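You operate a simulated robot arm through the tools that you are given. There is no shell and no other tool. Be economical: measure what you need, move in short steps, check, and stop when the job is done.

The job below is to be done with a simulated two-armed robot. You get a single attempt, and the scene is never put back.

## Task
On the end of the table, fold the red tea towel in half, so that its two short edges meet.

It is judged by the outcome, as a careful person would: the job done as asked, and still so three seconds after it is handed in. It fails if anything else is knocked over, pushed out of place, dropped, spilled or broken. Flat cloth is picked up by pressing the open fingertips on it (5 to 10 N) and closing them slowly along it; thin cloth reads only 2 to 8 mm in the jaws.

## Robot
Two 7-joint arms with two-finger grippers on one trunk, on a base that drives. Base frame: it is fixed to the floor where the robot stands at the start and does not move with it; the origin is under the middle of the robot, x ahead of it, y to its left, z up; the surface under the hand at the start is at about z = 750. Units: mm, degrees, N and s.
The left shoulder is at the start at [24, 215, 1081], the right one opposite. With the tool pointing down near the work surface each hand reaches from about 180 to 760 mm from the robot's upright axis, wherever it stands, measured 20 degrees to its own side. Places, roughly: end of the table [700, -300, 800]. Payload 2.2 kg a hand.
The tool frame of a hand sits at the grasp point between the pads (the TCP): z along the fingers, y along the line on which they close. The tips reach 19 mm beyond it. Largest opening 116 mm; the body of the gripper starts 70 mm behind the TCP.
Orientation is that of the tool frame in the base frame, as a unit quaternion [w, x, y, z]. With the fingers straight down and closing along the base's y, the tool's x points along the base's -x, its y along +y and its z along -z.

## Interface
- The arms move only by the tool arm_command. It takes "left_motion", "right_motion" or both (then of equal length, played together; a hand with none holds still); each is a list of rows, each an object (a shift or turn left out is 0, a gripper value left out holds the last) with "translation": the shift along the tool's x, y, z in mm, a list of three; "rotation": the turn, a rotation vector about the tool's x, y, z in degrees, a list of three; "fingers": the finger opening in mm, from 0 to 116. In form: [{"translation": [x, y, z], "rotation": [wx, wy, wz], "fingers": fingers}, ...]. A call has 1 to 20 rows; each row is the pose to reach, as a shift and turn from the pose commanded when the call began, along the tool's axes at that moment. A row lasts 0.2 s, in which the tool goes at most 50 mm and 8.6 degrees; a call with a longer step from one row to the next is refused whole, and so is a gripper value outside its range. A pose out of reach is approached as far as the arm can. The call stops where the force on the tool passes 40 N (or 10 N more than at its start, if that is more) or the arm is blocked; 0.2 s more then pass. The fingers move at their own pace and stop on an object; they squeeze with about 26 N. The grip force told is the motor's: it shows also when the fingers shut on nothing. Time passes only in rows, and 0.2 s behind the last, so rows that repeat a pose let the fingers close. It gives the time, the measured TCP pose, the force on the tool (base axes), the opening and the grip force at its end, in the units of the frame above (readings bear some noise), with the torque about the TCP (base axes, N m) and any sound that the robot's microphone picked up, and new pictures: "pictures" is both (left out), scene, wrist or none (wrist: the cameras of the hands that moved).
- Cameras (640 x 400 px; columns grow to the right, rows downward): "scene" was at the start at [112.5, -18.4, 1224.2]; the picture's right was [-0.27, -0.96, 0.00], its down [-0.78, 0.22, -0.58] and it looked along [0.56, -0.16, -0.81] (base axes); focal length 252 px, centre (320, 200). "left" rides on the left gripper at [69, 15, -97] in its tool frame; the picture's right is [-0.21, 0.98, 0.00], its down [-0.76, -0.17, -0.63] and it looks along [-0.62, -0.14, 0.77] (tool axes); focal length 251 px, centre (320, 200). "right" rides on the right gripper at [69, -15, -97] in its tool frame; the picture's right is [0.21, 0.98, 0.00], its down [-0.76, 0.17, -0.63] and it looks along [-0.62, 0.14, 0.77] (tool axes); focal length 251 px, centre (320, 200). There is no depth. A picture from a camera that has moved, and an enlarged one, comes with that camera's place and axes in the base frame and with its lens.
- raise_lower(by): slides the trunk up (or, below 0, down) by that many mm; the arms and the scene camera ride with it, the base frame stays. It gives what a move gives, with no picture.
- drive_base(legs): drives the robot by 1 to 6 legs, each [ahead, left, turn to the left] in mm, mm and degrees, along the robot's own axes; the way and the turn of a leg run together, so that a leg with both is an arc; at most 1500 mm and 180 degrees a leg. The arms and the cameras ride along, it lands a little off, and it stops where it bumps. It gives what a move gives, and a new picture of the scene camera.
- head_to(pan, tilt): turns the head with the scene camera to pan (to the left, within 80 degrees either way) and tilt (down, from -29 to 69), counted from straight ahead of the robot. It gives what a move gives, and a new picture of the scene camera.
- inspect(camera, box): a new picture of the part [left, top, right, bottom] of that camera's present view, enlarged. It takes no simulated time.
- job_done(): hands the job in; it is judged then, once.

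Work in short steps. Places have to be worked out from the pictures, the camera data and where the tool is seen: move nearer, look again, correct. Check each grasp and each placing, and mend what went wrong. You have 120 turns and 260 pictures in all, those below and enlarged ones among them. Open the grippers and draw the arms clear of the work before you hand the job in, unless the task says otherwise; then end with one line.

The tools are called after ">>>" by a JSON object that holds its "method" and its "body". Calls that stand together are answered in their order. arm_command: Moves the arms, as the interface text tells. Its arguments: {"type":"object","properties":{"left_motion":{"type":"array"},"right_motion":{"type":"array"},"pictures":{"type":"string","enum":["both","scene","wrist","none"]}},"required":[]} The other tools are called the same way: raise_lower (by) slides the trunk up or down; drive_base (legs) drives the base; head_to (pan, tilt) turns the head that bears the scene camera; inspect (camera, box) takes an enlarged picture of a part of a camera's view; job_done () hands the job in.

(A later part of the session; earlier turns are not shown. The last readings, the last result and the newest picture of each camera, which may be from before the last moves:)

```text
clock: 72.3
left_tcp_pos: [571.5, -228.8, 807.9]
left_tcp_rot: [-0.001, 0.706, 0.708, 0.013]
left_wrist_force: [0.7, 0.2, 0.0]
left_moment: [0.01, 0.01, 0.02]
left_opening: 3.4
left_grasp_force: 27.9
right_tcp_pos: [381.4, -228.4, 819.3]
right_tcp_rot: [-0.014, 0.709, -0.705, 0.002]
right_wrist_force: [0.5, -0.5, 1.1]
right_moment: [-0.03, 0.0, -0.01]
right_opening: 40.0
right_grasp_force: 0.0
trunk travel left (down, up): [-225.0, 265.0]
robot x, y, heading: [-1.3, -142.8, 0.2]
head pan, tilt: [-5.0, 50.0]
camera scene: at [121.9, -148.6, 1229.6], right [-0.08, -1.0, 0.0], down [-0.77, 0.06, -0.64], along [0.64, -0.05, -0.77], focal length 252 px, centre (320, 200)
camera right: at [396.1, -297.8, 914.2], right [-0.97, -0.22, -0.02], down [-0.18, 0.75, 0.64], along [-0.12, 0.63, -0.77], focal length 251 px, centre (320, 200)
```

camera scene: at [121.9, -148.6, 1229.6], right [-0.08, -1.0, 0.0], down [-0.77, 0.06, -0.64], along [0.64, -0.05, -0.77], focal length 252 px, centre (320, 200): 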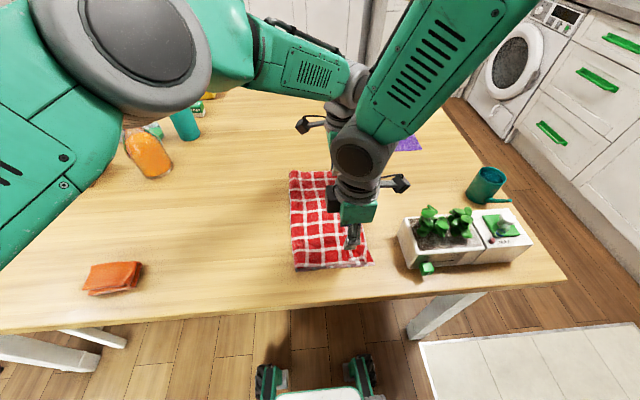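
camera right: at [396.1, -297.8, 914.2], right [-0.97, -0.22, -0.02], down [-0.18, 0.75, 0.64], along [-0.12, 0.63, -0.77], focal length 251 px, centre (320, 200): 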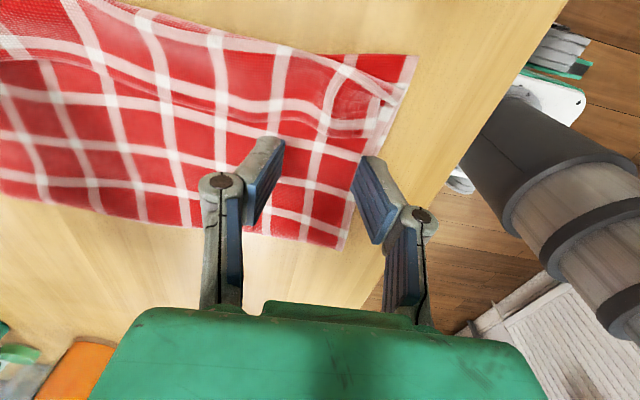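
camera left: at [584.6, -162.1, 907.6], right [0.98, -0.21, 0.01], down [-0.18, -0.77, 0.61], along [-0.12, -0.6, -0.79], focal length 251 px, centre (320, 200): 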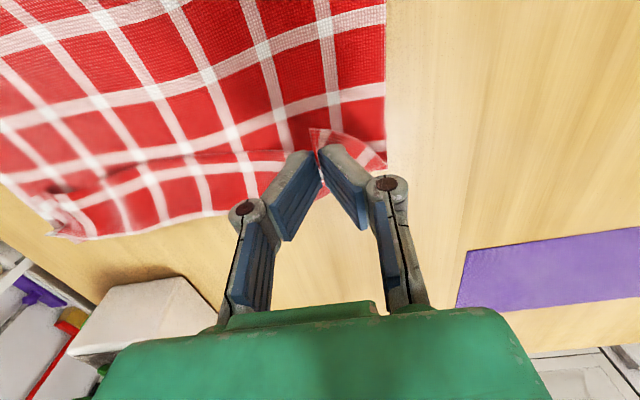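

The near hem of the strip is at y ≈ −227. I move the right TCP to y −237 and lower to contact.

>>> {"method": "arm_command", "body": {"right_motion": [{"translation": [3, 0, 8]}, {"translation": [6, 0, 16]}, {"translation": [9, 0, 24]}, {"translation": [9, 0, 32]}, {"translation": [9, 0, 38]}, {"translation": [9, 0, 41]}, {"translation": [9, 0, 43]}, {"translation": [9, 0, 45]}, {"translation": [9, 0, 46]}, {"translation": [9, 0, 46]}], "pictures": "wrist"}}

```text
clock: 74.5
left_tcp_pos: [572.2, -228.9, 809.1]
left_tcp_rot: [0.0, 0.706, 0.708, 0.013]
left_wrist_force: [0.2, 0.2, -0.2]
left_moment: [0.03, 0.01, -0.02]
left_opening: 3.1
left_grasp_force: 25.0
right_tcp_pos: [383.7, -233.9, 771.5]
right_tcp_rot: [-0.012, 0.709, -0.705, 0.002]
right_wrist_force: [-0.2, -0.3, 9.3]
right_moment: [-0.05, -0.03, 0.04]
right_opening: 39.3
right_grasp_force: 0.1
trunk travel left (down, up): [-225.0, 265.0]
robot x, y, heading: [5.5, -144.7, 0.1]
head pan, tilt: [-5.0, 50.0]
camera right: at [397.3, -304.7, 867.2], right [-0.97, -0.22, -0.02], down [-0.19, 0.74, 0.64], along [-0.12, 0.63, -0.77], focal length 251 px, centre (320, 200)
```

right: 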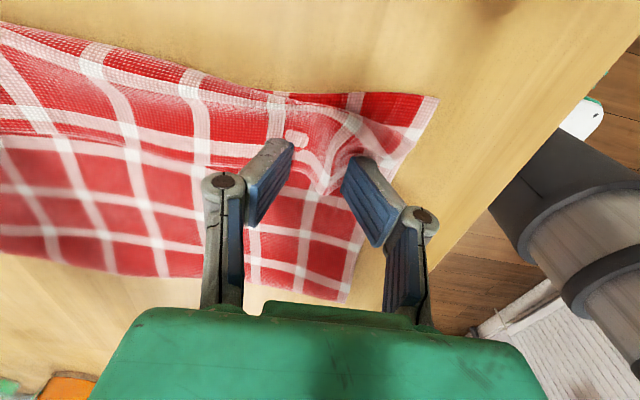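

In contact at 9 N with the strip's ridge between the fingers. I close slowly with 1 mm less press, then lift to match the left hand.

>>> {"method": "arm_command", "body": {"right_motion": [{"translation": [0, 0, -0.5], "fingers": 36}, {"translation": [0, 0, -1], "fingers": 34}, {"translation": [0, 0, -1], "fingers": 32}, {"translation": [0, 0, -1], "fingers": 29}, {"translation": [0, 0, -1], "fingers": 26}, {"translation": [0, 0, -1], "fingers": 23}, {"translation": [0, 0, -1], "fingers": 20}, {"translation": [0, 0, -1], "fingers": 17}, {"translation": [0, 0, -1], "fingers": 14}, {"translation": [0, 0, -1], "fingers": 11}, {"translation": [0, 0, -1], "fingers": 8}, {"translation": [0, 0, -1], "fingers": 5}, {"translation": [0, 0, -1], "fingers": 0}, {"translation": [0, 0, -1], "fingers": 0}, {"translation": [0, 0, -1], "fingers": 0}], "pictures": "none"}}

>>> {"method": "arm_command", "body": {"right_motion": [{"translation": [0, 0, -4]}, {"translation": [0, 0, -8]}, {"translation": [0, 0, -14]}, {"translation": [0, 0, -20]}, {"translation": [0, 0, -26]}, {"translation": [0, 0, -32]}, {"translation": [0, 0, -36]}, {"translation": [0, 0, -36]}], "pictures": "both"}}

>>> {"method": "inspect", "body": {"camera": "scene", "box": [270, 160, 400, 280]}}

```text
clock: 77.7
left_tcp_pos: [571.8, -229.9, 808.5]
left_tcp_rot: [0.0, 0.706, 0.708, 0.013]
left_wrist_force: [0.5, -0.5, -0.1]
left_moment: [0.01, 0.02, 0.03]
left_opening: 3.2
left_grasp_force: 25.9
right_tcp_pos: [384.6, -234.7, 773.3]
right_tcp_rot: [-0.014, 0.709, -0.705, 0.001]
right_wrist_force: [-0.9, 0.1, 1.8]
right_moment: [0.02, 0.01, -0.01]
right_opening: 3.8
right_grasp_force: 26.1
trunk travel left (down, up): [-225.0, 265.0]
robot x, y, heading: [-0.8, -140.0, 0.0]
head pan, tilt: [-5.0, 50.0]
```

```text
clock: 79.5
left_tcp_pos: [572.5, -229.6, 809.5]
left_tcp_rot: [-0.001, 0.706, 0.708, 0.013]
left_wrist_force: [0.2, 0.5, -0.1]
left_moment: [-0.04, 0.01, -0.06]
left_opening: 3.5
left_grasp_force: 26.3
right_tcp_pos: [384.0, -234.3, 809.1]
right_tcp_rot: [-0.013, 0.711, -0.703, 0.002]
right_wrist_force: [-0.9, 0.2, -0.5]
right_moment: [-0.01, 0.01, 0.02]
right_opening: 3.5
right_grasp_force: 26.0
trunk travel left (down, up): [-225.0, 265.0]
robot x, y, heading: [4.8, -139.9, 0.4]
head pan, tilt: [-5.0, 50.0]
camera scene: at [121.9, -148.7, 1229.6], right [-0.08, -1.0, 0.0], down [-0.77, 0.06, -0.64], along [0.64, -0.05, -0.77], focal length 252 px, centre (320, 200)
camera right: at [396.6, -305.5, 904.3], right [-0.97, -0.22, -0.02], down [-0.18, 0.75, 0.64], along [-0.13, 0.63, -0.77], focal length 251 px, centre (320, 200)
```

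scene: 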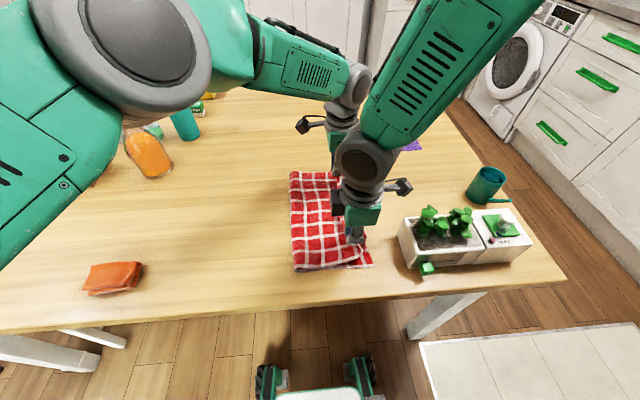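
right: 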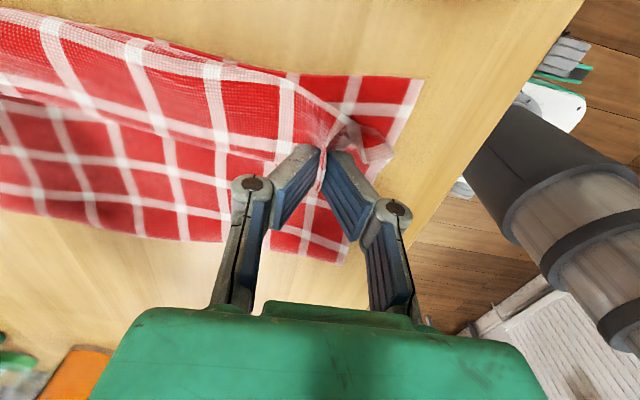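

```text
3.33 times, centred on (335, 220) of scene
camera zoom: at [121.9, -148.7, 1229.6], right [-0.08, -1.0, 0.0], down [-0.77, 0.06, -0.64], along [0.64, -0.05, -0.77], focal length 840 px, centre (270, 133)
```

zoom: 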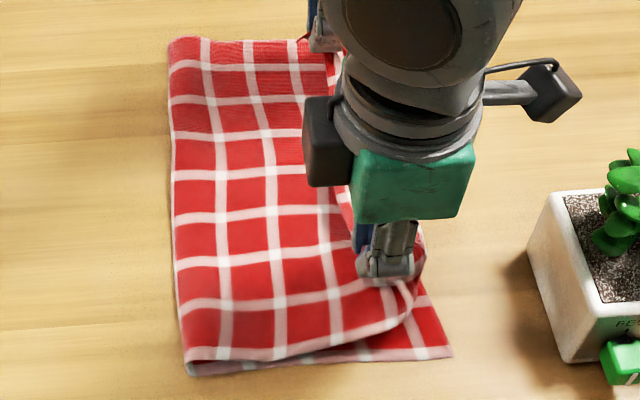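

Both ends of the strip are held. I raise them back to about y −90, z 925 so the top layer hangs straight above the middle line.

>>> {"method": "arm_command", "body": {"left_motion": [{"translation": [2, 0, -6]}, {"translation": [6, 0, -14]}, {"translation": [12, 0, -22]}, {"translation": [19, 0, -30]}, {"translation": [26, 0, -38]}, {"translation": [33, 0, -46]}, {"translation": [41, 0, -54]}, {"translation": [49, 0, -62]}, {"translation": [57, 0, -70]}, {"translation": [65, 0, -78]}, {"translation": [74, 0, -86]}, {"translation": [83, 0, -93]}, {"translation": [92, 0, -99]}, {"translation": [101, 0, -105]}, {"translation": [110, 0, -110]}, {"translation": [119, 0, -113]}, {"translation": [127, 0, -116]}, {"translation": [134, 0, -116]}, {"translation": [140, 0, -116]}, {"translation": [140, 0, -116]}], "right_motion": [{"translation": [-2, 0, -6]}, {"translation": [-6, 0, -14]}, {"translation": [-12, 0, -22]}, {"translation": [-19, 0, -30]}, {"translation": [-26, 0, -38]}, {"translation": [-33, 0, -46]}, {"translation": [-41, 0, -54]}, {"translation": [-49, 0, -62]}, {"translation": [-57, 0, -70]}, {"translation": [-65, 0, -78]}, {"translation": [-74, 0, -86]}, {"translation": [-83, 0, -93]}, {"translation": [-92, 0, -99]}, {"translation": [-101, 0, -105]}, {"translation": [-110, 0, -110]}, {"translation": [-119, 0, -113]}, {"translation": [-127, 0, -116]}, {"translation": [-134, 0, -116]}, {"translation": [-140, 0, -116]}, {"translation": [-140, 0, -116]}]}}

>>> {"method": "inspect", "body": {"camera": "scene", "box": [240, 130, 420, 290]}}

```text
clock: 83.7
left_tcp_pos: [567.8, -88.1, 926.7]
left_tcp_rot: [-0.001, 0.706, 0.708, 0.012]
left_wrist_force: [-0.4, 0.5, 0.2]
left_moment: [0.0, 0.0, 0.0]
left_opening: 3.2
left_grasp_force: 26.1
right_tcp_pos: [379.5, -97.3, 926.9]
right_tcp_rot: [-0.013, 0.709, -0.705, 0.002]
right_wrist_force: [-0.4, 1.2, 0.3]
right_moment: [-0.02, -0.02, -0.01]
right_opening: 3.6
right_grasp_force: 26.1
trunk travel left (down, up): [-225.0, 265.0]
robot x, y, heading: [2.8, -142.7, 0.2]
head pan, tilt: [-5.0, 50.0]
camera scene: at [121.5, -146.7, 1229.7], right [-0.08, -1.0, 0.0], down [-0.77, 0.06, -0.64], along [0.64, -0.05, -0.77], focal length 252 px, centre (320, 200)
camera right: at [393.5, -165.8, 1023.0], right [-0.97, -0.22, -0.02], down [-0.19, 0.75, 0.64], along [-0.12, 0.63, -0.77], focal length 251 px, centre (320, 200)
camera left: at [580.9, -20.8, 1025.2], right [0.98, -0.21, 0.01], down [-0.18, -0.77, 0.62], along [-0.12, -0.6, -0.79], focal length 251 px, centre (320, 200)
```

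scene: 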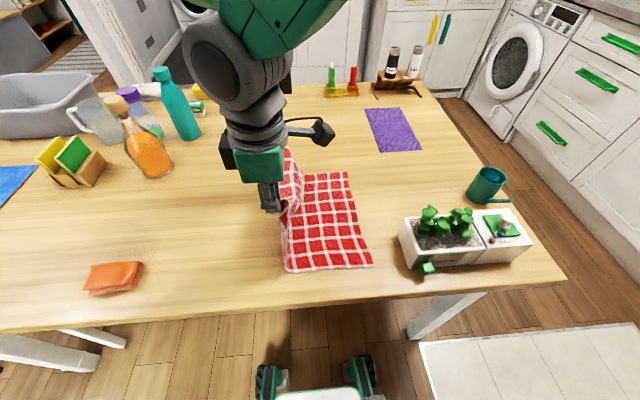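
right: 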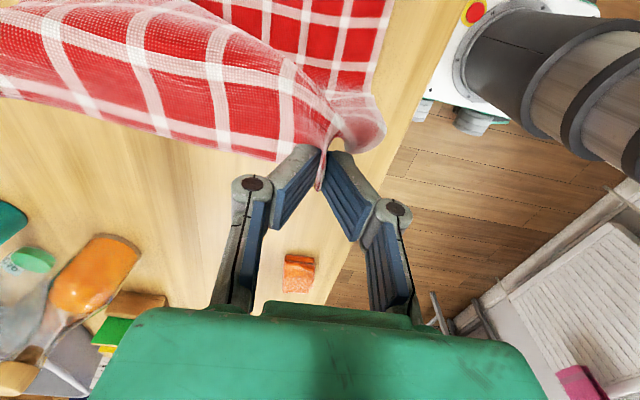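
left: 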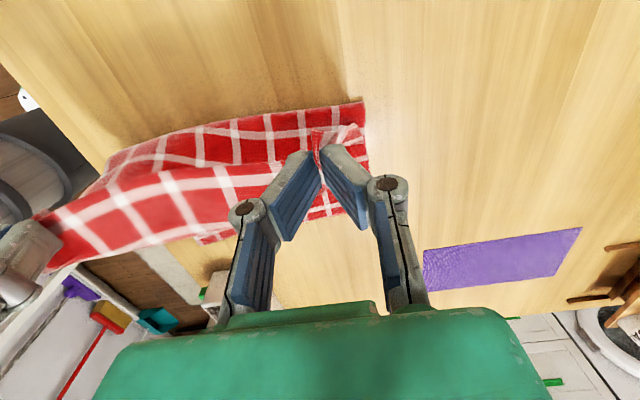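

```text
2.50 times, centred on (330, 210) of scene
camera zoom: at [121.5, -146.7, 1229.7], right [-0.08, -1.0, 0.0], down [-0.77, 0.06, -0.64], along [0.64, -0.05, -0.77], focal length 630 px, centre (295, 175)
```

zoom: 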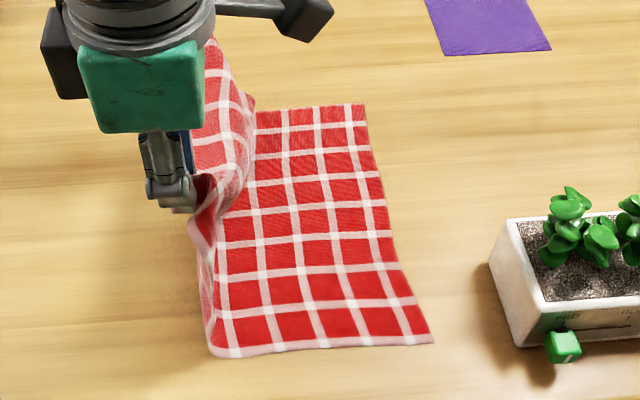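

Now the bottom layer's hem is fully visible, from (334, −275) to (614, −258). I swing the hands down on a taut arc; first half now, tilting the left hand gently so the fingers point toward the fold.

>>> {"method": "arm_command", "body": {"left_motion": [{"translation": [0, 0, 2], "rotation": [0, 0, 0]}, {"translation": [-1, 0, 3], "rotation": [0, 1, 0]}, {"translation": [-8, 0, 4], "rotation": [0, 2, 0]}, {"translation": [-17, 0, 6], "rotation": [0, 3, 0]}, {"translation": [-25, 0, 8], "rotation": [0, 4, 0]}, {"translation": [-33, 0, 10], "rotation": [0, 5, 0]}, {"translation": [-41, 0, 13], "rotation": [0, 6, 0]}, {"translation": [-48, 1, 16], "rotation": [0, 7, 0]}, {"translation": [-56, 1, 19], "rotation": [0, 8, 0]}, {"translation": [-63, 2, 23], "rotation": [0, 9, 0]}, {"translation": [-70, 2, 28], "rotation": [0, 10, 0]}, {"translation": [-77, 3, 33], "rotation": [0, 11, 0]}, {"translation": [-84, 3, 38], "rotation": [0, 12, 0]}, {"translation": [-90, 4, 43], "rotation": [0, 13, 0]}, {"translation": [-96, 4, 49], "rotation": [0, 14, 0]}, {"translation": [-101, 5, 55], "rotation": [0, 15, 0]}, {"translation": [-101, 5, 55], "rotation": [0, 15, 0]}, {"translation": [-101, 5, 55], "rotation": [0, 15, 0]}], "right_motion": [{"translation": [3, 0, 2]}, {"translation": [7, 0, 3]}, {"translation": [15, 0, 4]}, {"translation": [23, 0, 6]}, {"translation": [31, 0, 8]}, {"translation": [39, 0, 10]}, {"translation": [47, 0, 13]}, {"translation": [55, 0, 16]}, {"translation": [62, 0, 19]}, {"translation": [69, 0, 23]}, {"translation": [76, 0, 28]}, {"translation": [83, 0, 33]}, {"translation": [90, 0, 38]}, {"translation": [96, 0, 43]}, {"translation": [102, 0, 49]}, {"translation": [107, 0, 55]}, {"translation": [107, 0, 55]}, {"translation": [107, 0, 55]}]}}

>>> {"method": "inspect", "body": {"camera": "scene", "box": [240, 130, 420, 290]}}

```text
clock: 87.5
left_tcp_pos: [576.8, -190.8, 870.7]
left_tcp_rot: [-0.093, 0.699, 0.701, 0.105]
left_wrist_force: [-0.3, -0.8, 0.4]
left_moment: [-0.01, 0.02, 0.0]
left_opening: 3.5
left_grasp_force: 25.5
right_tcp_pos: [384.1, -204.5, 869.2]
right_tcp_rot: [-0.012, 0.71, -0.704, 0.002]
right_wrist_force: [0.0, -0.3, -0.1]
right_moment: [0.02, 0.02, 0.01]
right_opening: 3.7
right_grasp_force: 26.1
trunk travel left (down, up): [-225.0, 265.0]
robot x, y, heading: [2.3, -145.7, 0.3]
head pan, tilt: [-5.0, 50.0]
camera scene: at [122.0, -148.6, 1229.6], right [-0.08, -1.0, 0.0], down [-0.77, 0.06, -0.64], along [0.64, -0.05, -0.77], focal length 252 px, centre (320, 200)
camera right: at [397.5, -274.5, 965.5], right [-0.97, -0.22, -0.02], down [-0.18, 0.74, 0.64], along [-0.12, 0.63, -0.77], focal length 251 px, centre (320, 200)
camera left: at [588.9, -152.0, 982.4], right [0.98, -0.2, -0.04], down [-0.17, -0.9, 0.39], along [-0.12, -0.38, -0.92], focal length 251 px, centre (320, 200)
```

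scene: 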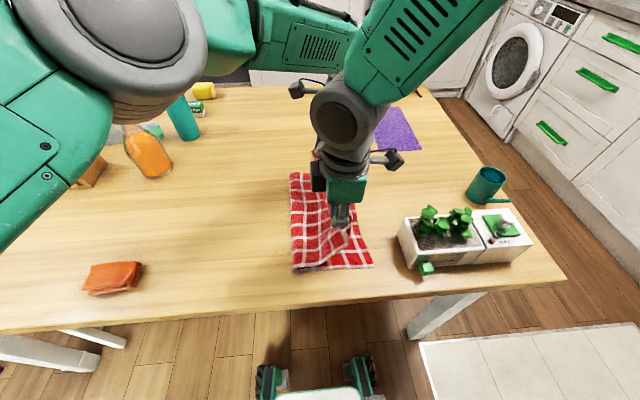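
right: 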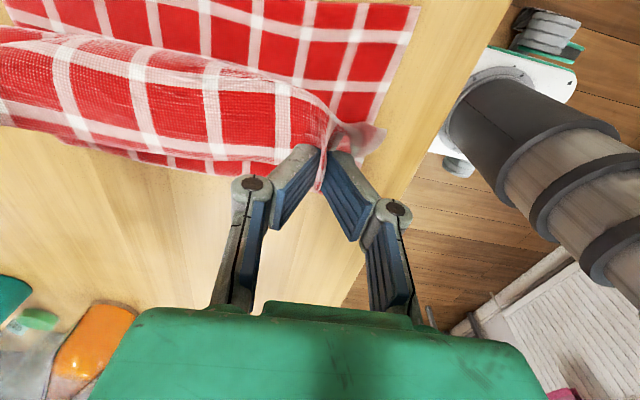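
left: 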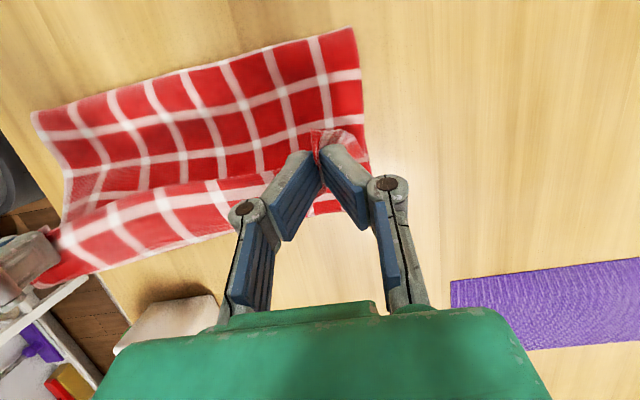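

```text
2.50 times, centred on (330, 210) of scene
camera zoom: at [122.0, -148.6, 1229.6], right [-0.08, -1.0, 0.0], down [-0.77, 0.06, -0.64], along [0.64, -0.05, -0.77], focal length 630 px, centre (295, 175)
```

zoom: 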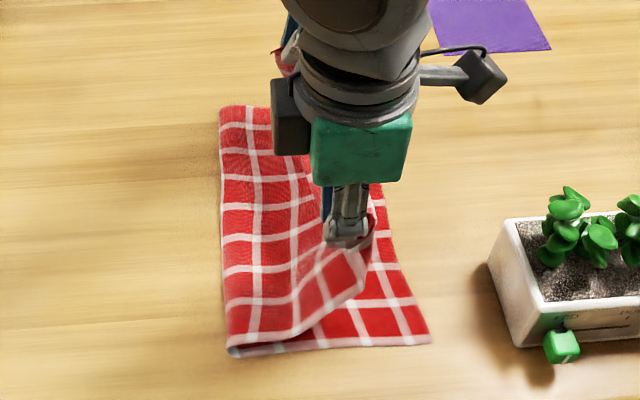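

The sheet sags, which pulls the fold to y ≈ −110. I go back further (y ≈ −40) so the bottom re-lies flat, and then re-do the arc with a larger, truly taut radius.

>>> {"method": "arm_command", "body": {"left_motion": [{"translation": [5, 0, 0], "rotation": [0, -1, 0]}, {"translation": [14, 0, 1], "rotation": [0, -2, 0]}, {"translation": [24, 0, 1], "rotation": [0, -3, 0]}, {"translation": [34, 0, 2], "rotation": [0, -4, 0]}, {"translation": [44, 0, 2], "rotation": [0, -5, 0]}, {"translation": [54, 0, 3], "rotation": [0, -6, 0]}, {"translation": [64, 0, 3], "rotation": [0, -7, 0]}, {"translation": [74, 0, 4], "rotation": [0, -8, 0]}, {"translation": [84, 0, 5], "rotation": [0, -9, 0]}, {"translation": [94, 0, 5], "rotation": [0, -10, 0]}, {"translation": [104, 0, 6], "rotation": [0, -11, 0]}, {"translation": [114, 0, 6], "rotation": [0, -12, 0]}, {"translation": [124, 0, 7], "rotation": [0, -13, 0]}, {"translation": [134, 0, 7], "rotation": [0, -14, 0]}, {"translation": [144, 0, 8], "rotation": [0, -15, 0]}, {"translation": [154, 0, 8], "rotation": [0, -15, 0]}, {"translation": [160, 0, 9], "rotation": [0, -15, 0]}, {"translation": [164, 0, 9], "rotation": [0, -15, 0]}, {"translation": [164, 0, 9], "rotation": [0, -15, 0]}, {"translation": [164, 0, 9], "rotation": [0, -15, 0]}], "right_motion": [{"translation": [-5, 0, -1]}, {"translation": [-14, 0, -3]}, {"translation": [-24, 0, -5]}, {"translation": [-34, 0, -7]}, {"translation": [-44, 0, -9]}, {"translation": [-54, 0, -12]}, {"translation": [-64, 0, -14]}, {"translation": [-74, 0, -16]}, {"translation": [-84, 0, -18]}, {"translation": [-94, 0, -20]}, {"translation": [-104, 0, -22]}, {"translation": [-114, 0, -25]}, {"translation": [-124, 0, -27]}, {"translation": [-134, 0, -30]}, {"translation": [-144, 0, -32]}, {"translation": [-152, 0, -34]}, {"translation": [-157, 0, -36]}, {"translation": [-160, 0, -36]}, {"translation": [-160, 0, -36]}, {"translation": [-160, 0, -36]}]}}

>>> {"method": "inspect", "body": {"camera": "scene", "box": [240, 130, 420, 290]}}

```text
clock: 91.9
left_tcp_pos: [569.3, -28.8, 910.9]
left_tcp_rot: [0.001, 0.706, 0.708, 0.015]
left_wrist_force: [-0.4, 0.6, -0.6]
left_moment: [0.01, -0.01, 0.02]
left_opening: 3.1
left_grasp_force: 26.5
right_tcp_pos: [397.9, -51.8, 938.2]
right_tcp_rot: [0.04, -0.69, 0.723, 0.02]
right_wrist_force: [0.3, 0.4, -0.4]
right_moment: [0.0, -0.01, 0.01]
right_opening: 4.0
right_grasp_force: 25.9
trunk travel left (down, up): [-225.0, 265.0]
robot x, y, heading: [2.5, -143.0, 0.2]
head pan, tilt: [-5.0, 50.0]
stopped in row 20 (right hand): the arm was blocked; the commanded pose is now the measured one
camera scene: at [121.1, -146.2, 1229.8], right [-0.08, -1.0, 0.0], down [-0.77, 0.06, -0.64], along [0.64, -0.05, -0.77], focal length 252 px, centre (320, 200)
camera right: at [406.7, -129.0, 1028.4], right [-0.99, -0.17, -0.04], down [-0.15, 0.71, 0.69], along [-0.08, 0.69, -0.72], focal length 251 px, centre (320, 200)
camera left: at [582.0, 38.2, 1009.2], right [0.98, -0.21, 0.02], down [-0.18, -0.77, 0.61], along [-0.12, -0.6, -0.79], focal length 251 px, centre (320, 200)
```

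scene: 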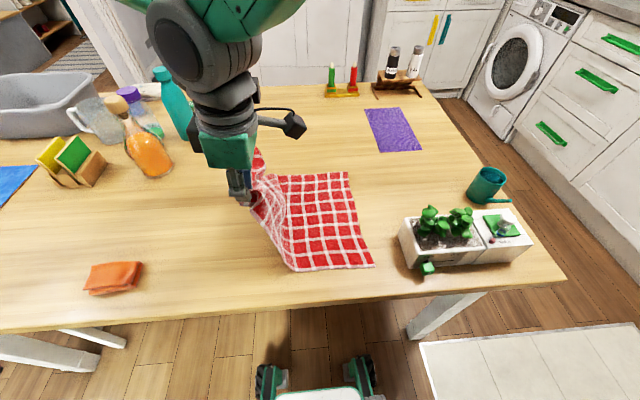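
right: 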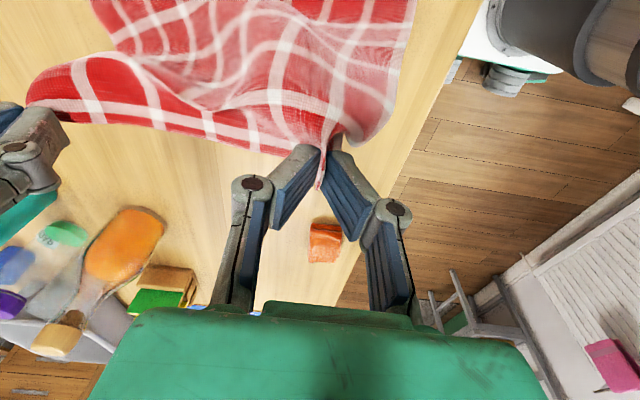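
left: 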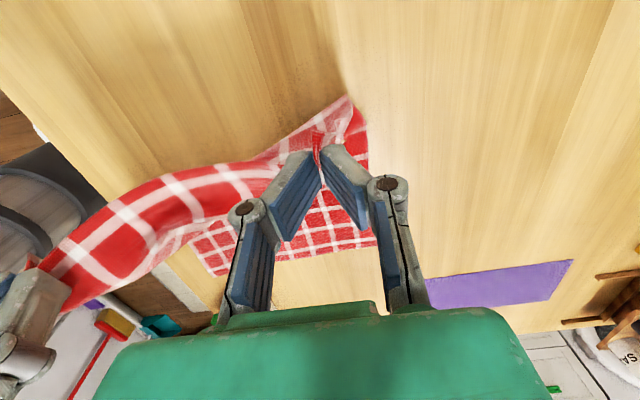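

```text
2.50 times, centred on (330, 210) of scene
camera zoom: at [121.1, -146.2, 1229.8], right [-0.08, -1.0, 0.0], down [-0.77, 0.06, -0.64], along [0.64, -0.05, -0.77], focal length 630 px, centre (295, 175)
```

zoom: 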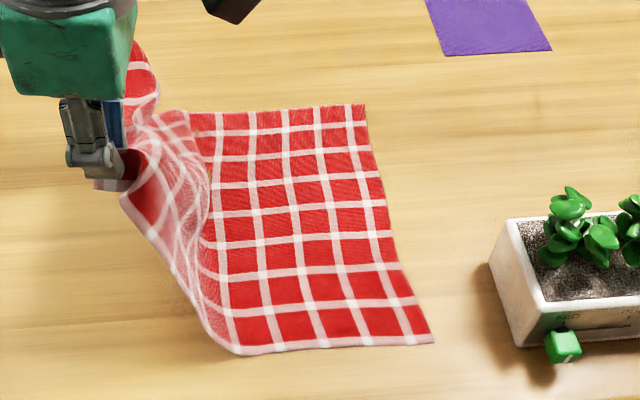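

The right arm hit its reach limit. I bring both hands back slightly and level the right one; then I'll drive the base 60 mm left so both ends of the arc are in reach.

>>> {"method": "arm_command", "body": {"left_motion": [{"translation": [-4, 0, 1]}, {"translation": [-10, 0, 2]}, {"translation": [-16, 0, 4]}, {"translation": [-22, 0, 6]}, {"translation": [-28, 0, 8]}, {"translation": [-34, 0, 10]}, {"translation": [-40, 0, 11]}, {"translation": [-46, 0, 11]}, {"translation": [-46, 0, 11]}], "right_motion": [{"translation": [4, 2, 5], "rotation": [-0.2, 0.6, -0.3]}, {"translation": [9, 4, 10], "rotation": [-0.4, 1.2, -0.7]}, {"translation": [14, 6, 15], "rotation": [-0.6, 1.8, -1]}, {"translation": [19, 8, 20], "rotation": [-0.8, 2.4, -1.3]}, {"translation": [24, 10, 25], "rotation": [-1, 3, -1.6]}, {"translation": [29, 12, 30], "rotation": [-1.2, 3.6, -2]}, {"translation": [34, 14, 35], "rotation": [-1.4, 4.3, -2.3]}, {"translation": [38, 15, 38], "rotation": [-1.6, 4.9, -2.7]}, {"translation": [38, 15, 38], "rotation": [-1.6, 4.9, -2.7]}], "pictures": "none"}}

>>> {"method": "drive_base", "body": {"legs": [[0, 60, 0]]}}

>>> {"method": "arm_command", "body": {"left_motion": [{}, {}, {}, {}, {}, {}, {}, {}, {}, {}, {}, {}], "right_motion": [{}, {}, {}, {}, {}, {}, {}, {}, {}, {}, {}, {}]}}

```text
clock: 93.9
left_tcp_pos: [570.3, -74.2, 898.2]
left_tcp_rot: [0.001, 0.706, 0.708, 0.014]
left_wrist_force: [0.1, -1.0, -0.6]
left_moment: [0.01, 0.05, -0.02]
left_opening: 3.2
left_grasp_force: 25.3
right_tcp_pos: [389.4, -86.5, 906.1]
right_tcp_rot: [0.011, -0.704, 0.71, 0.002]
right_wrist_force: [-0.3, 0.5, -0.1]
right_moment: [-0.03, 0.04, -0.02]
right_opening: 3.8
right_grasp_force: 26.2
trunk travel left (down, up): [-225.0, 265.0]
robot x, y, heading: [4.6, -145.6, -0.2]
head pan, tilt: [-5.0, 50.0]
```

```text
clock: 94.8
left_tcp_pos: [568.3, -47.2, 899.1]
left_tcp_rot: [-0.007, 0.707, 0.707, 0.023]
left_wrist_force: [-0.6, -1.3, -0.6]
left_moment: [0.2, -0.01, -0.04]
left_opening: 3.2
left_grasp_force: 26.1
right_tcp_pos: [382.2, -56.4, 895.7]
right_tcp_rot: [0.008, -0.707, 0.707, 0.009]
right_wrist_force: [-0.1, -1.9, 0.9]
right_moment: [0.12, 0.02, -0.04]
right_opening: 3.9
right_grasp_force: 26.1
trunk travel left (down, up): [-225.0, 265.0]
robot x, y, heading: [4.7, -89.4, 0.5]
head pan, tilt: [-5.0, 50.0]
camera scene: at [120.9, -111.6, 1229.5], right [-0.08, -1.0, -0.01], down [-0.77, 0.07, -0.64], along [0.64, -0.04, -0.77], focal length 252 px, centre (320, 200)
```

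scene: 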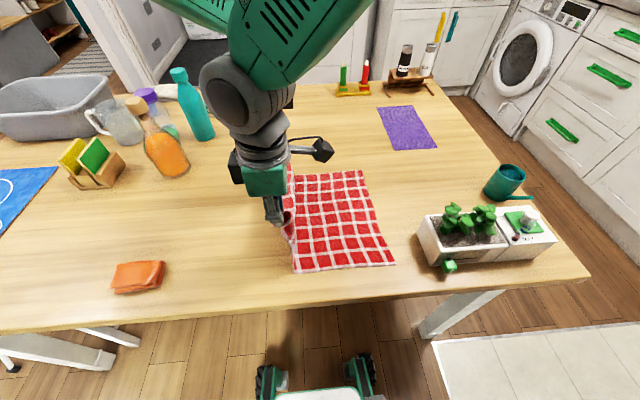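

```text
clock: 97.4
left_tcp_pos: [565.1, -53.3, 900.6]
left_tcp_rot: [-0.008, 0.708, 0.706, 0.025]
left_wrist_force: [0.4, 0.0, 0.7]
left_moment: [0.04, 0.01, -0.01]
left_opening: 3.1
left_grasp_force: 25.7
right_tcp_pos: [380.0, -62.3, 896.8]
right_tcp_rot: [0.008, -0.707, 0.707, 0.009]
right_wrist_force: [0.2, -1.2, -0.1]
right_moment: [-0.02, -0.06, -0.01]
right_opening: 3.5
right_grasp_force: 25.9
trunk travel left (down, up): [-225.0, 265.0]
robot x, y, heading: [1.5, -93.5, 0.3]
head pan, tilt: [-5.0, 50.0]
camera scene: at [121.6, -117.0, 1229.4], right [-0.08, -1.0, -0.01], down [-0.77, 0.07, -0.64], along [0.64, -0.04, -0.77], focal length 252 px, centre (320, 200)
camera right: at [395.2, -133.5, 991.4], right [-0.98, -0.21, 0.0], down [-0.16, 0.74, 0.65], along [-0.14, 0.64, -0.76], focal length 251 px, centre (320, 200)
camera left: at [578.1, 11.4, 1001.4], right [0.98, -0.22, 0.01], down [-0.18, -0.78, 0.59], along [-0.12, -0.58, -0.8], focal length 251 px, centre (320, 200)
```

scene: 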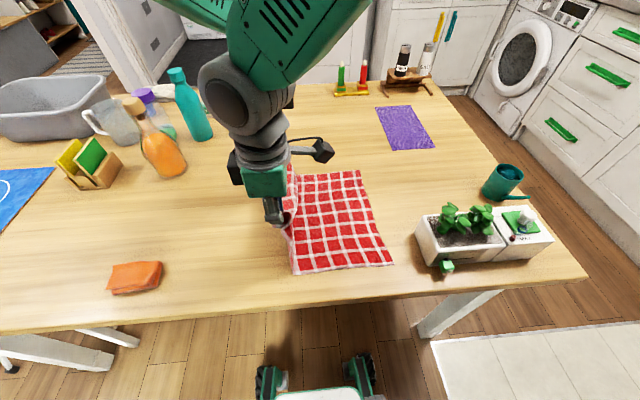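
right: 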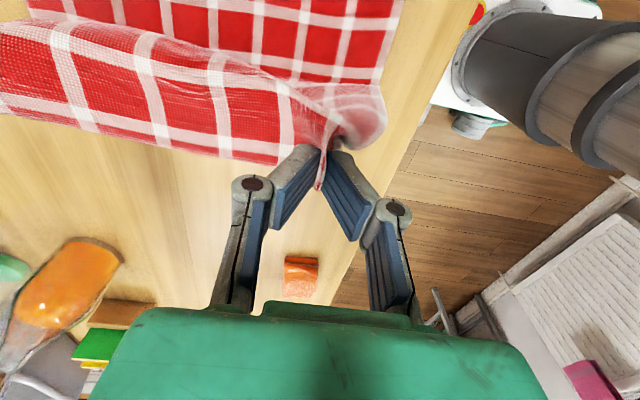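
left: 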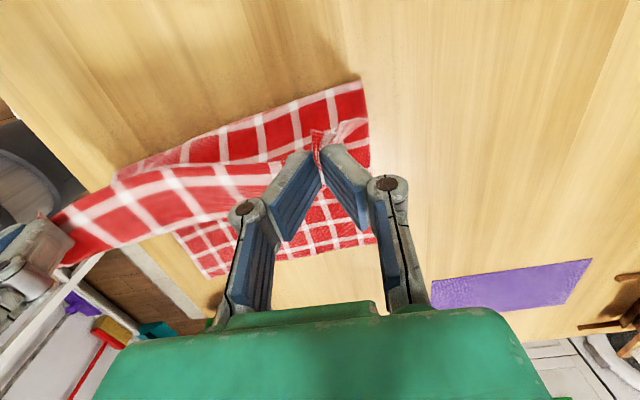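

The bottom layer is flat again out to about y −75. Now the taut arc: first up to vertical, then over to about 50°.

>>> {"method": "arm_command", "body": {"left_motion": [{"translation": [-3, 0, -9]}, {"translation": [-6, 0, -18]}, {"translation": [-8, 0, -27]}, {"translation": [-11, 0, -35]}, {"translation": [-20, 0, -35]}, {"translation": [-30, 1, -34]}, {"translation": [-41, 2, -32]}, {"translation": [-51, 2, -30]}, {"translation": [-61, 3, -28]}, {"translation": [-70, 3, -25]}, {"translation": [-79, 4, -21]}, {"translation": [-88, 5, -17]}, {"translation": [-97, 5, -12]}, {"translation": [-106, 6, -7]}, {"translation": [-114, 7, -1]}, {"translation": [-122, 8, 5]}, {"translation": [-129, 8, 12]}, {"translation": [-136, 8, 19]}, {"translation": [-143, 8, 26]}, {"translation": [-143, 8, 26]}], "right_motion": [{"translation": [5, 0, -10]}, {"translation": [9, 0, -20]}, {"translation": [14, 0, -30]}, {"translation": [18, 0, -39]}, {"translation": [27, 0, -39]}, {"translation": [37, 0, -38]}, {"translation": [48, 0, -36]}, {"translation": [58, 0, -34]}, {"translation": [68, 0, -32]}, {"translation": [77, 0, -29]}, {"translation": [86, 0, -25]}, {"translation": [95, 0, -21]}, {"translation": [104, 0, -16]}, {"translation": [113, 0, -11]}, {"translation": [121, 0, -5]}, {"translation": [129, 0, 1]}, {"translation": [136, 0, 8]}, {"translation": [143, 0, 15]}, {"translation": [150, 0, 22]}, {"translation": [150, 0, 22]}]}}

>>> {"method": "inspect", "body": {"camera": "scene", "box": [240, 130, 420, 290]}}

```text
clock: 101.6
left_tcp_pos: [574.5, -183.0, 870.5]
left_tcp_rot: [-0.005, 0.708, 0.706, 0.021]
left_wrist_force: [-1.1, -0.4, 0.0]
left_moment: [0.07, 0.03, 0.02]
left_opening: 3.3
left_grasp_force: 25.9
right_tcp_pos: [378.6, -202.5, 871.9]
right_tcp_rot: [-0.004, 0.707, -0.707, -0.005]
right_wrist_force: [1.2, 0.3, 0.9]
right_moment: [0.03, -0.05, -0.01]
right_opening: 4.0
right_grasp_force: 25.6
trunk travel left (down, up): [-225.0, 265.0]
robot x, y, heading: [2.1, -89.6, 0.2]
head pan, tilt: [-5.0, 50.0]
camera scene: at [121.4, -104.5, 1229.6], right [-0.08, -1.0, -0.01], down [-0.77, 0.07, -0.64], along [0.64, -0.05, -0.77], focal length 252 px, centre (320, 200)
camera right: at [394.2, -272.3, 968.0], right [-0.98, -0.21, 0.0], down [-0.16, 0.75, 0.64], along [-0.14, 0.63, -0.77], focal length 251 px, centre (320, 200)
camera left: at [586.7, -118.7, 970.2], right [0.98, -0.22, 0.02], down [-0.18, -0.78, 0.6], along [-0.12, -0.59, -0.8], focal length 251 px, centre (320, 200)
```

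scene: 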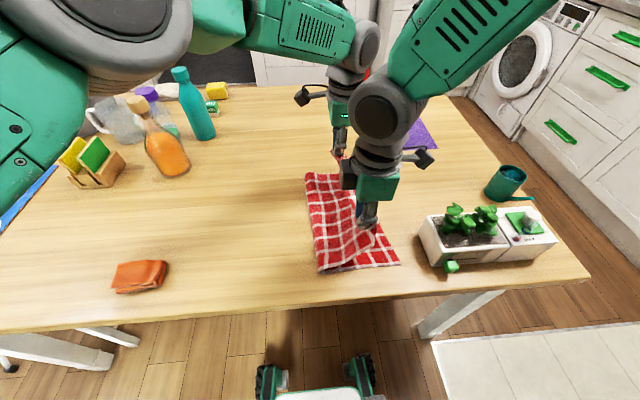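
right: 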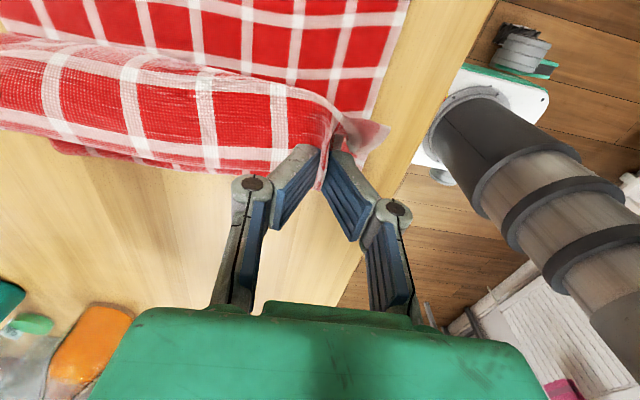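
left: 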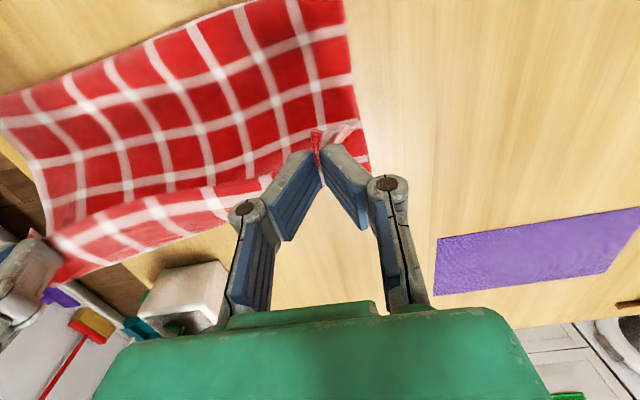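

```text
2.50 times, centred on (330, 210) of scene
camera zoom: at [121.4, -104.5, 1229.6], right [-0.08, -1.0, -0.01], down [-0.77, 0.07, -0.64], along [0.64, -0.05, -0.77], focal length 630 px, centre (295, 175)
```

zoom: 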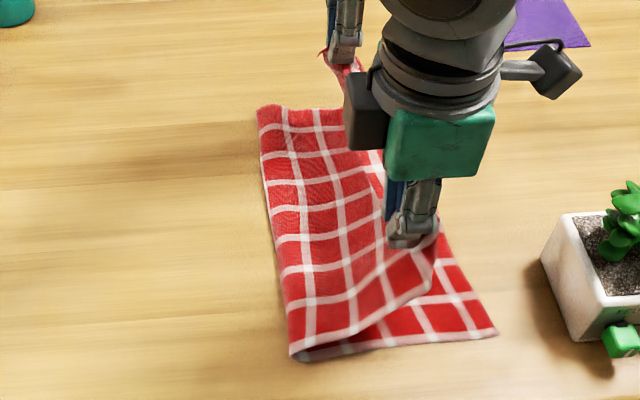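

The fold has slid to about −110 again because the sheet wasn't quite taut (the cloth is a bit longer than I took it). I go back to vertical, slightly higher, and check for tautness there.

>>> {"method": "arm_command", "body": {"left_motion": [{"translation": [6, 0, -4]}, {"translation": [14, -1, -10]}, {"translation": [22, -1, -16]}, {"translation": [30, -2, -22]}, {"translation": [38, -2, -28]}, {"translation": [46, -3, -34]}, {"translation": [54, -3, -39]}, {"translation": [62, -4, -44]}, {"translation": [70, -4, -48]}, {"translation": [79, -4, -52]}, {"translation": [88, -4, -55]}, {"translation": [97, -4, -57]}, {"translation": [106, -4, -59]}, {"translation": [115, -4, -60]}, {"translation": [123, -4, -60]}, {"translation": [129, -4, -62]}, {"translation": [129, -4, -66]}, {"translation": [129, -4, -70]}, {"translation": [129, -4, -72]}, {"translation": [129, -4, -72]}], "right_motion": [{"translation": [-6, 0, -4]}, {"translation": [-14, 0, -10]}, {"translation": [-22, 0, -16]}, {"translation": [-30, 0, -22]}, {"translation": [-38, 0, -28]}, {"translation": [-46, 0, -34]}, {"translation": [-54, 0, -39]}, {"translation": [-62, 0, -44]}, {"translation": [-70, 0, -48]}, {"translation": [-79, 0, -52]}, {"translation": [-88, 0, -55]}, {"translation": [-97, 0, -57]}, {"translation": [-106, 0, -59]}, {"translation": [-115, 0, -60]}, {"translation": [-124, 0, -60]}, {"translation": [-132, 0, -62]}, {"translation": [-132, 0, -66]}, {"translation": [-132, 0, -70]}, {"translation": [-132, 0, -72]}, {"translation": [-132, 0, -72]}]}}

>>> {"method": "inspect", "body": {"camera": "scene", "box": [240, 130, 420, 290]}}

```text
clock: 105.8
left_tcp_pos: [569.0, -49.1, 945.8]
left_tcp_rot: [-0.001, 0.707, 0.707, 0.019]
left_wrist_force: [-0.2, -0.3, 0.4]
left_moment: [-0.02, 0.02, -0.01]
left_opening: 2.9
left_grasp_force: 26.0
right_tcp_pos: [380.7, -62.2, 947.0]
right_tcp_rot: [0.002, -0.707, 0.707, 0.003]
right_wrist_force: [-0.1, -1.1, -1.0]
right_moment: [0.02, 0.0, -0.01]
right_opening: 4.0
right_grasp_force: 25.8
trunk travel left (down, up): [-225.0, 265.0]
robot x, y, heading: [0.5, -90.9, 0.2]
head pan, tilt: [-5.0, 50.0]
camera scene: at [121.5, -94.5, 1229.7], right [-0.08, -1.0, 0.0], down [-0.77, 0.06, -0.64], along [0.64, -0.05, -0.77], focal length 252 px, centre (320, 200)
camera right: at [395.6, -132.2, 1042.0], right [-0.98, -0.22, 0.0], down [-0.17, 0.75, 0.64], along [-0.14, 0.62, -0.77], focal length 251 px, centre (320, 200)
camera left: at [580.2, 16.6, 1045.6], right [0.98, -0.22, 0.02], down [-0.18, -0.77, 0.61], along [-0.12, -0.59, -0.8], focal length 251 px, centre (320, 200)
```

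scene: 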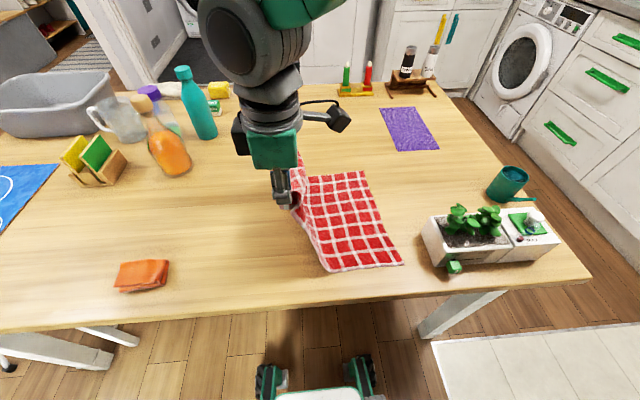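
right: 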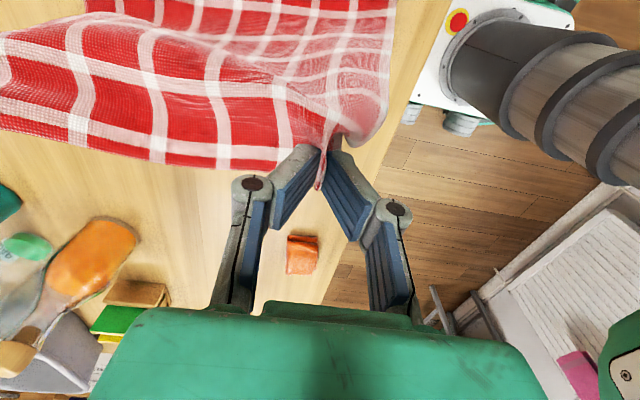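
left: 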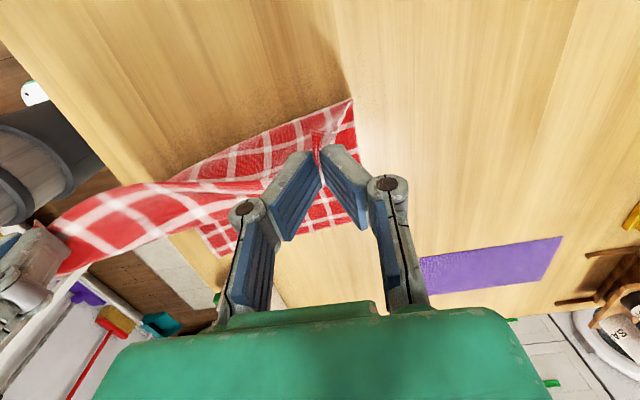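

```text
2.50 times, centred on (330, 210) of scene
camera zoom: at [121.5, -94.5, 1229.7], right [-0.08, -1.0, 0.0], down [-0.77, 0.06, -0.64], along [0.64, -0.05, -0.77], focal length 630 px, centre (295, 175)
```

zoom: 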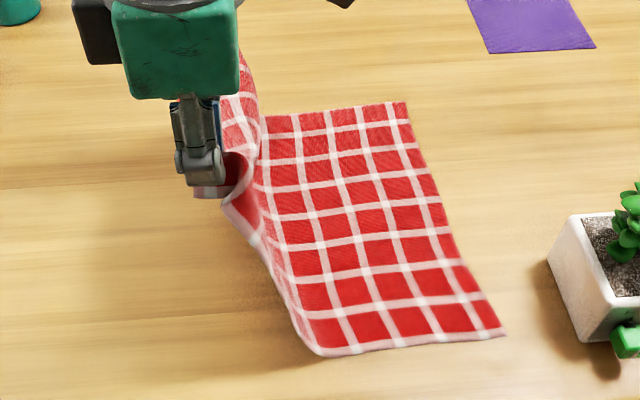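

Now it's taut, and the geometry is clear: half-length ≈ 185, and the bottom hem is slightly skewed from (337, −284) to (613, −257). So the fold centre is y ≈ −99 near and −72 far. I redo the arc slowly with a taut radius, first to about 40°.

>>> {"method": "arm_command", "body": {"left_motion": [{"translation": [-4, 0, 5]}, {"translation": [-8, 0, 10]}, {"translation": [-12, 0, 15]}, {"translation": [-16, 0, 19]}, {"translation": [-24, 0, 19]}, {"translation": [-32, 0, 20]}, {"translation": [-40, 1, 21]}, {"translation": [-48, 1, 22]}, {"translation": [-55, 2, 23]}, {"translation": [-62, 2, 25]}, {"translation": [-69, 3, 27]}, {"translation": [-76, 3, 29]}, {"translation": [-83, 4, 32]}, {"translation": [-89, 4, 35]}, {"translation": [-95, 5, 38]}, {"translation": [-101, 5, 41]}, {"translation": [-107, 6, 45]}, {"translation": [-113, 6, 49]}, {"translation": [-119, 7, 53]}, {"translation": [-125, 8, 57]}], "right_motion": [{"translation": [8, 0, 5]}, {"translation": [16, 0, 10]}, {"translation": [23, 0, 15]}, {"translation": [30, 0, 20]}, {"translation": [38, 0, 20]}, {"translation": [46, 0, 21]}, {"translation": [54, 0, 22]}, {"translation": [62, 0, 23]}, {"translation": [69, 0, 24]}, {"translation": [76, 0, 26]}, {"translation": [83, 0, 28]}, {"translation": [90, 0, 30]}, {"translation": [97, 0, 33]}, {"translation": [103, 0, 36]}, {"translation": [109, 0, 39]}, {"translation": [115, 0, 42]}, {"translation": [121, 0, 46]}, {"translation": [127, 0, 50]}, {"translation": [133, 0, 54]}, {"translation": [139, 0, 58]}], "pictures": "scene"}}

>>> {"method": "inspect", "body": {"camera": "scene", "box": [240, 130, 420, 290]}}

```text
clock: 110.0
left_tcp_pos: [579.0, -177.5, 883.1]
left_tcp_rot: [-0.005, 0.708, 0.706, 0.02]
left_wrist_force: [-5.5, -0.9, 0.2]
left_moment: [0.0, 0.19, -0.06]
left_opening: 3.1
left_grasp_force: 26.2
right_tcp_pos: [379.8, -203.5, 886.4]
right_tcp_rot: [0.003, -0.707, 0.708, 0.004]
right_wrist_force: [5.2, 0.5, 0.1]
right_moment: [0.05, -0.13, 0.03]
right_opening: 4.1
right_grasp_force: 26.0
trunk travel left (down, up): [-225.0, 265.0]
robot x, y, heading: [1.7, -93.9, 0.4]
head pan, tilt: [-5.0, 50.0]
camera scene: at [121.9, -97.0, 1229.6], right [-0.08, -1.0, 0.0], down [-0.77, 0.06, -0.64], along [0.64, -0.05, -0.77], focal length 252 px, centre (320, 200)
```

scene: 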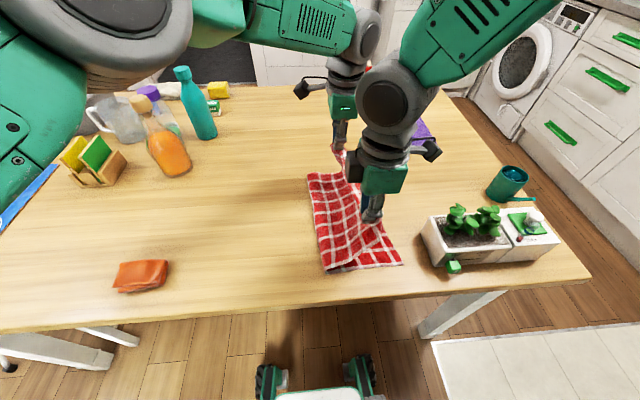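

```text
2.50 times, centred on (330, 210) of scene
camera zoom: at [121.9, -97.0, 1229.6], right [-0.08, -1.0, 0.0], down [-0.77, 0.06, -0.64], along [0.64, -0.05, -0.77], focal length 630 px, centre (295, 175)
```

zoom: 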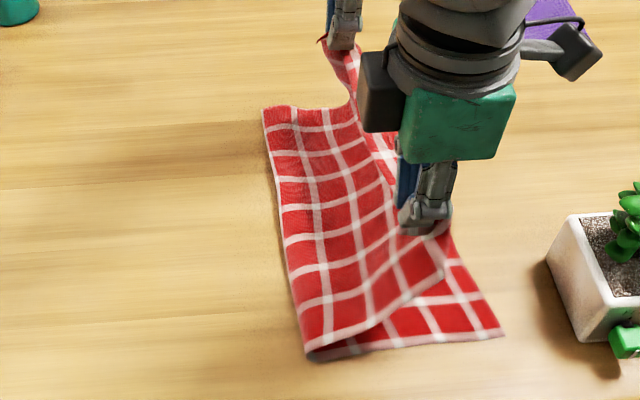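

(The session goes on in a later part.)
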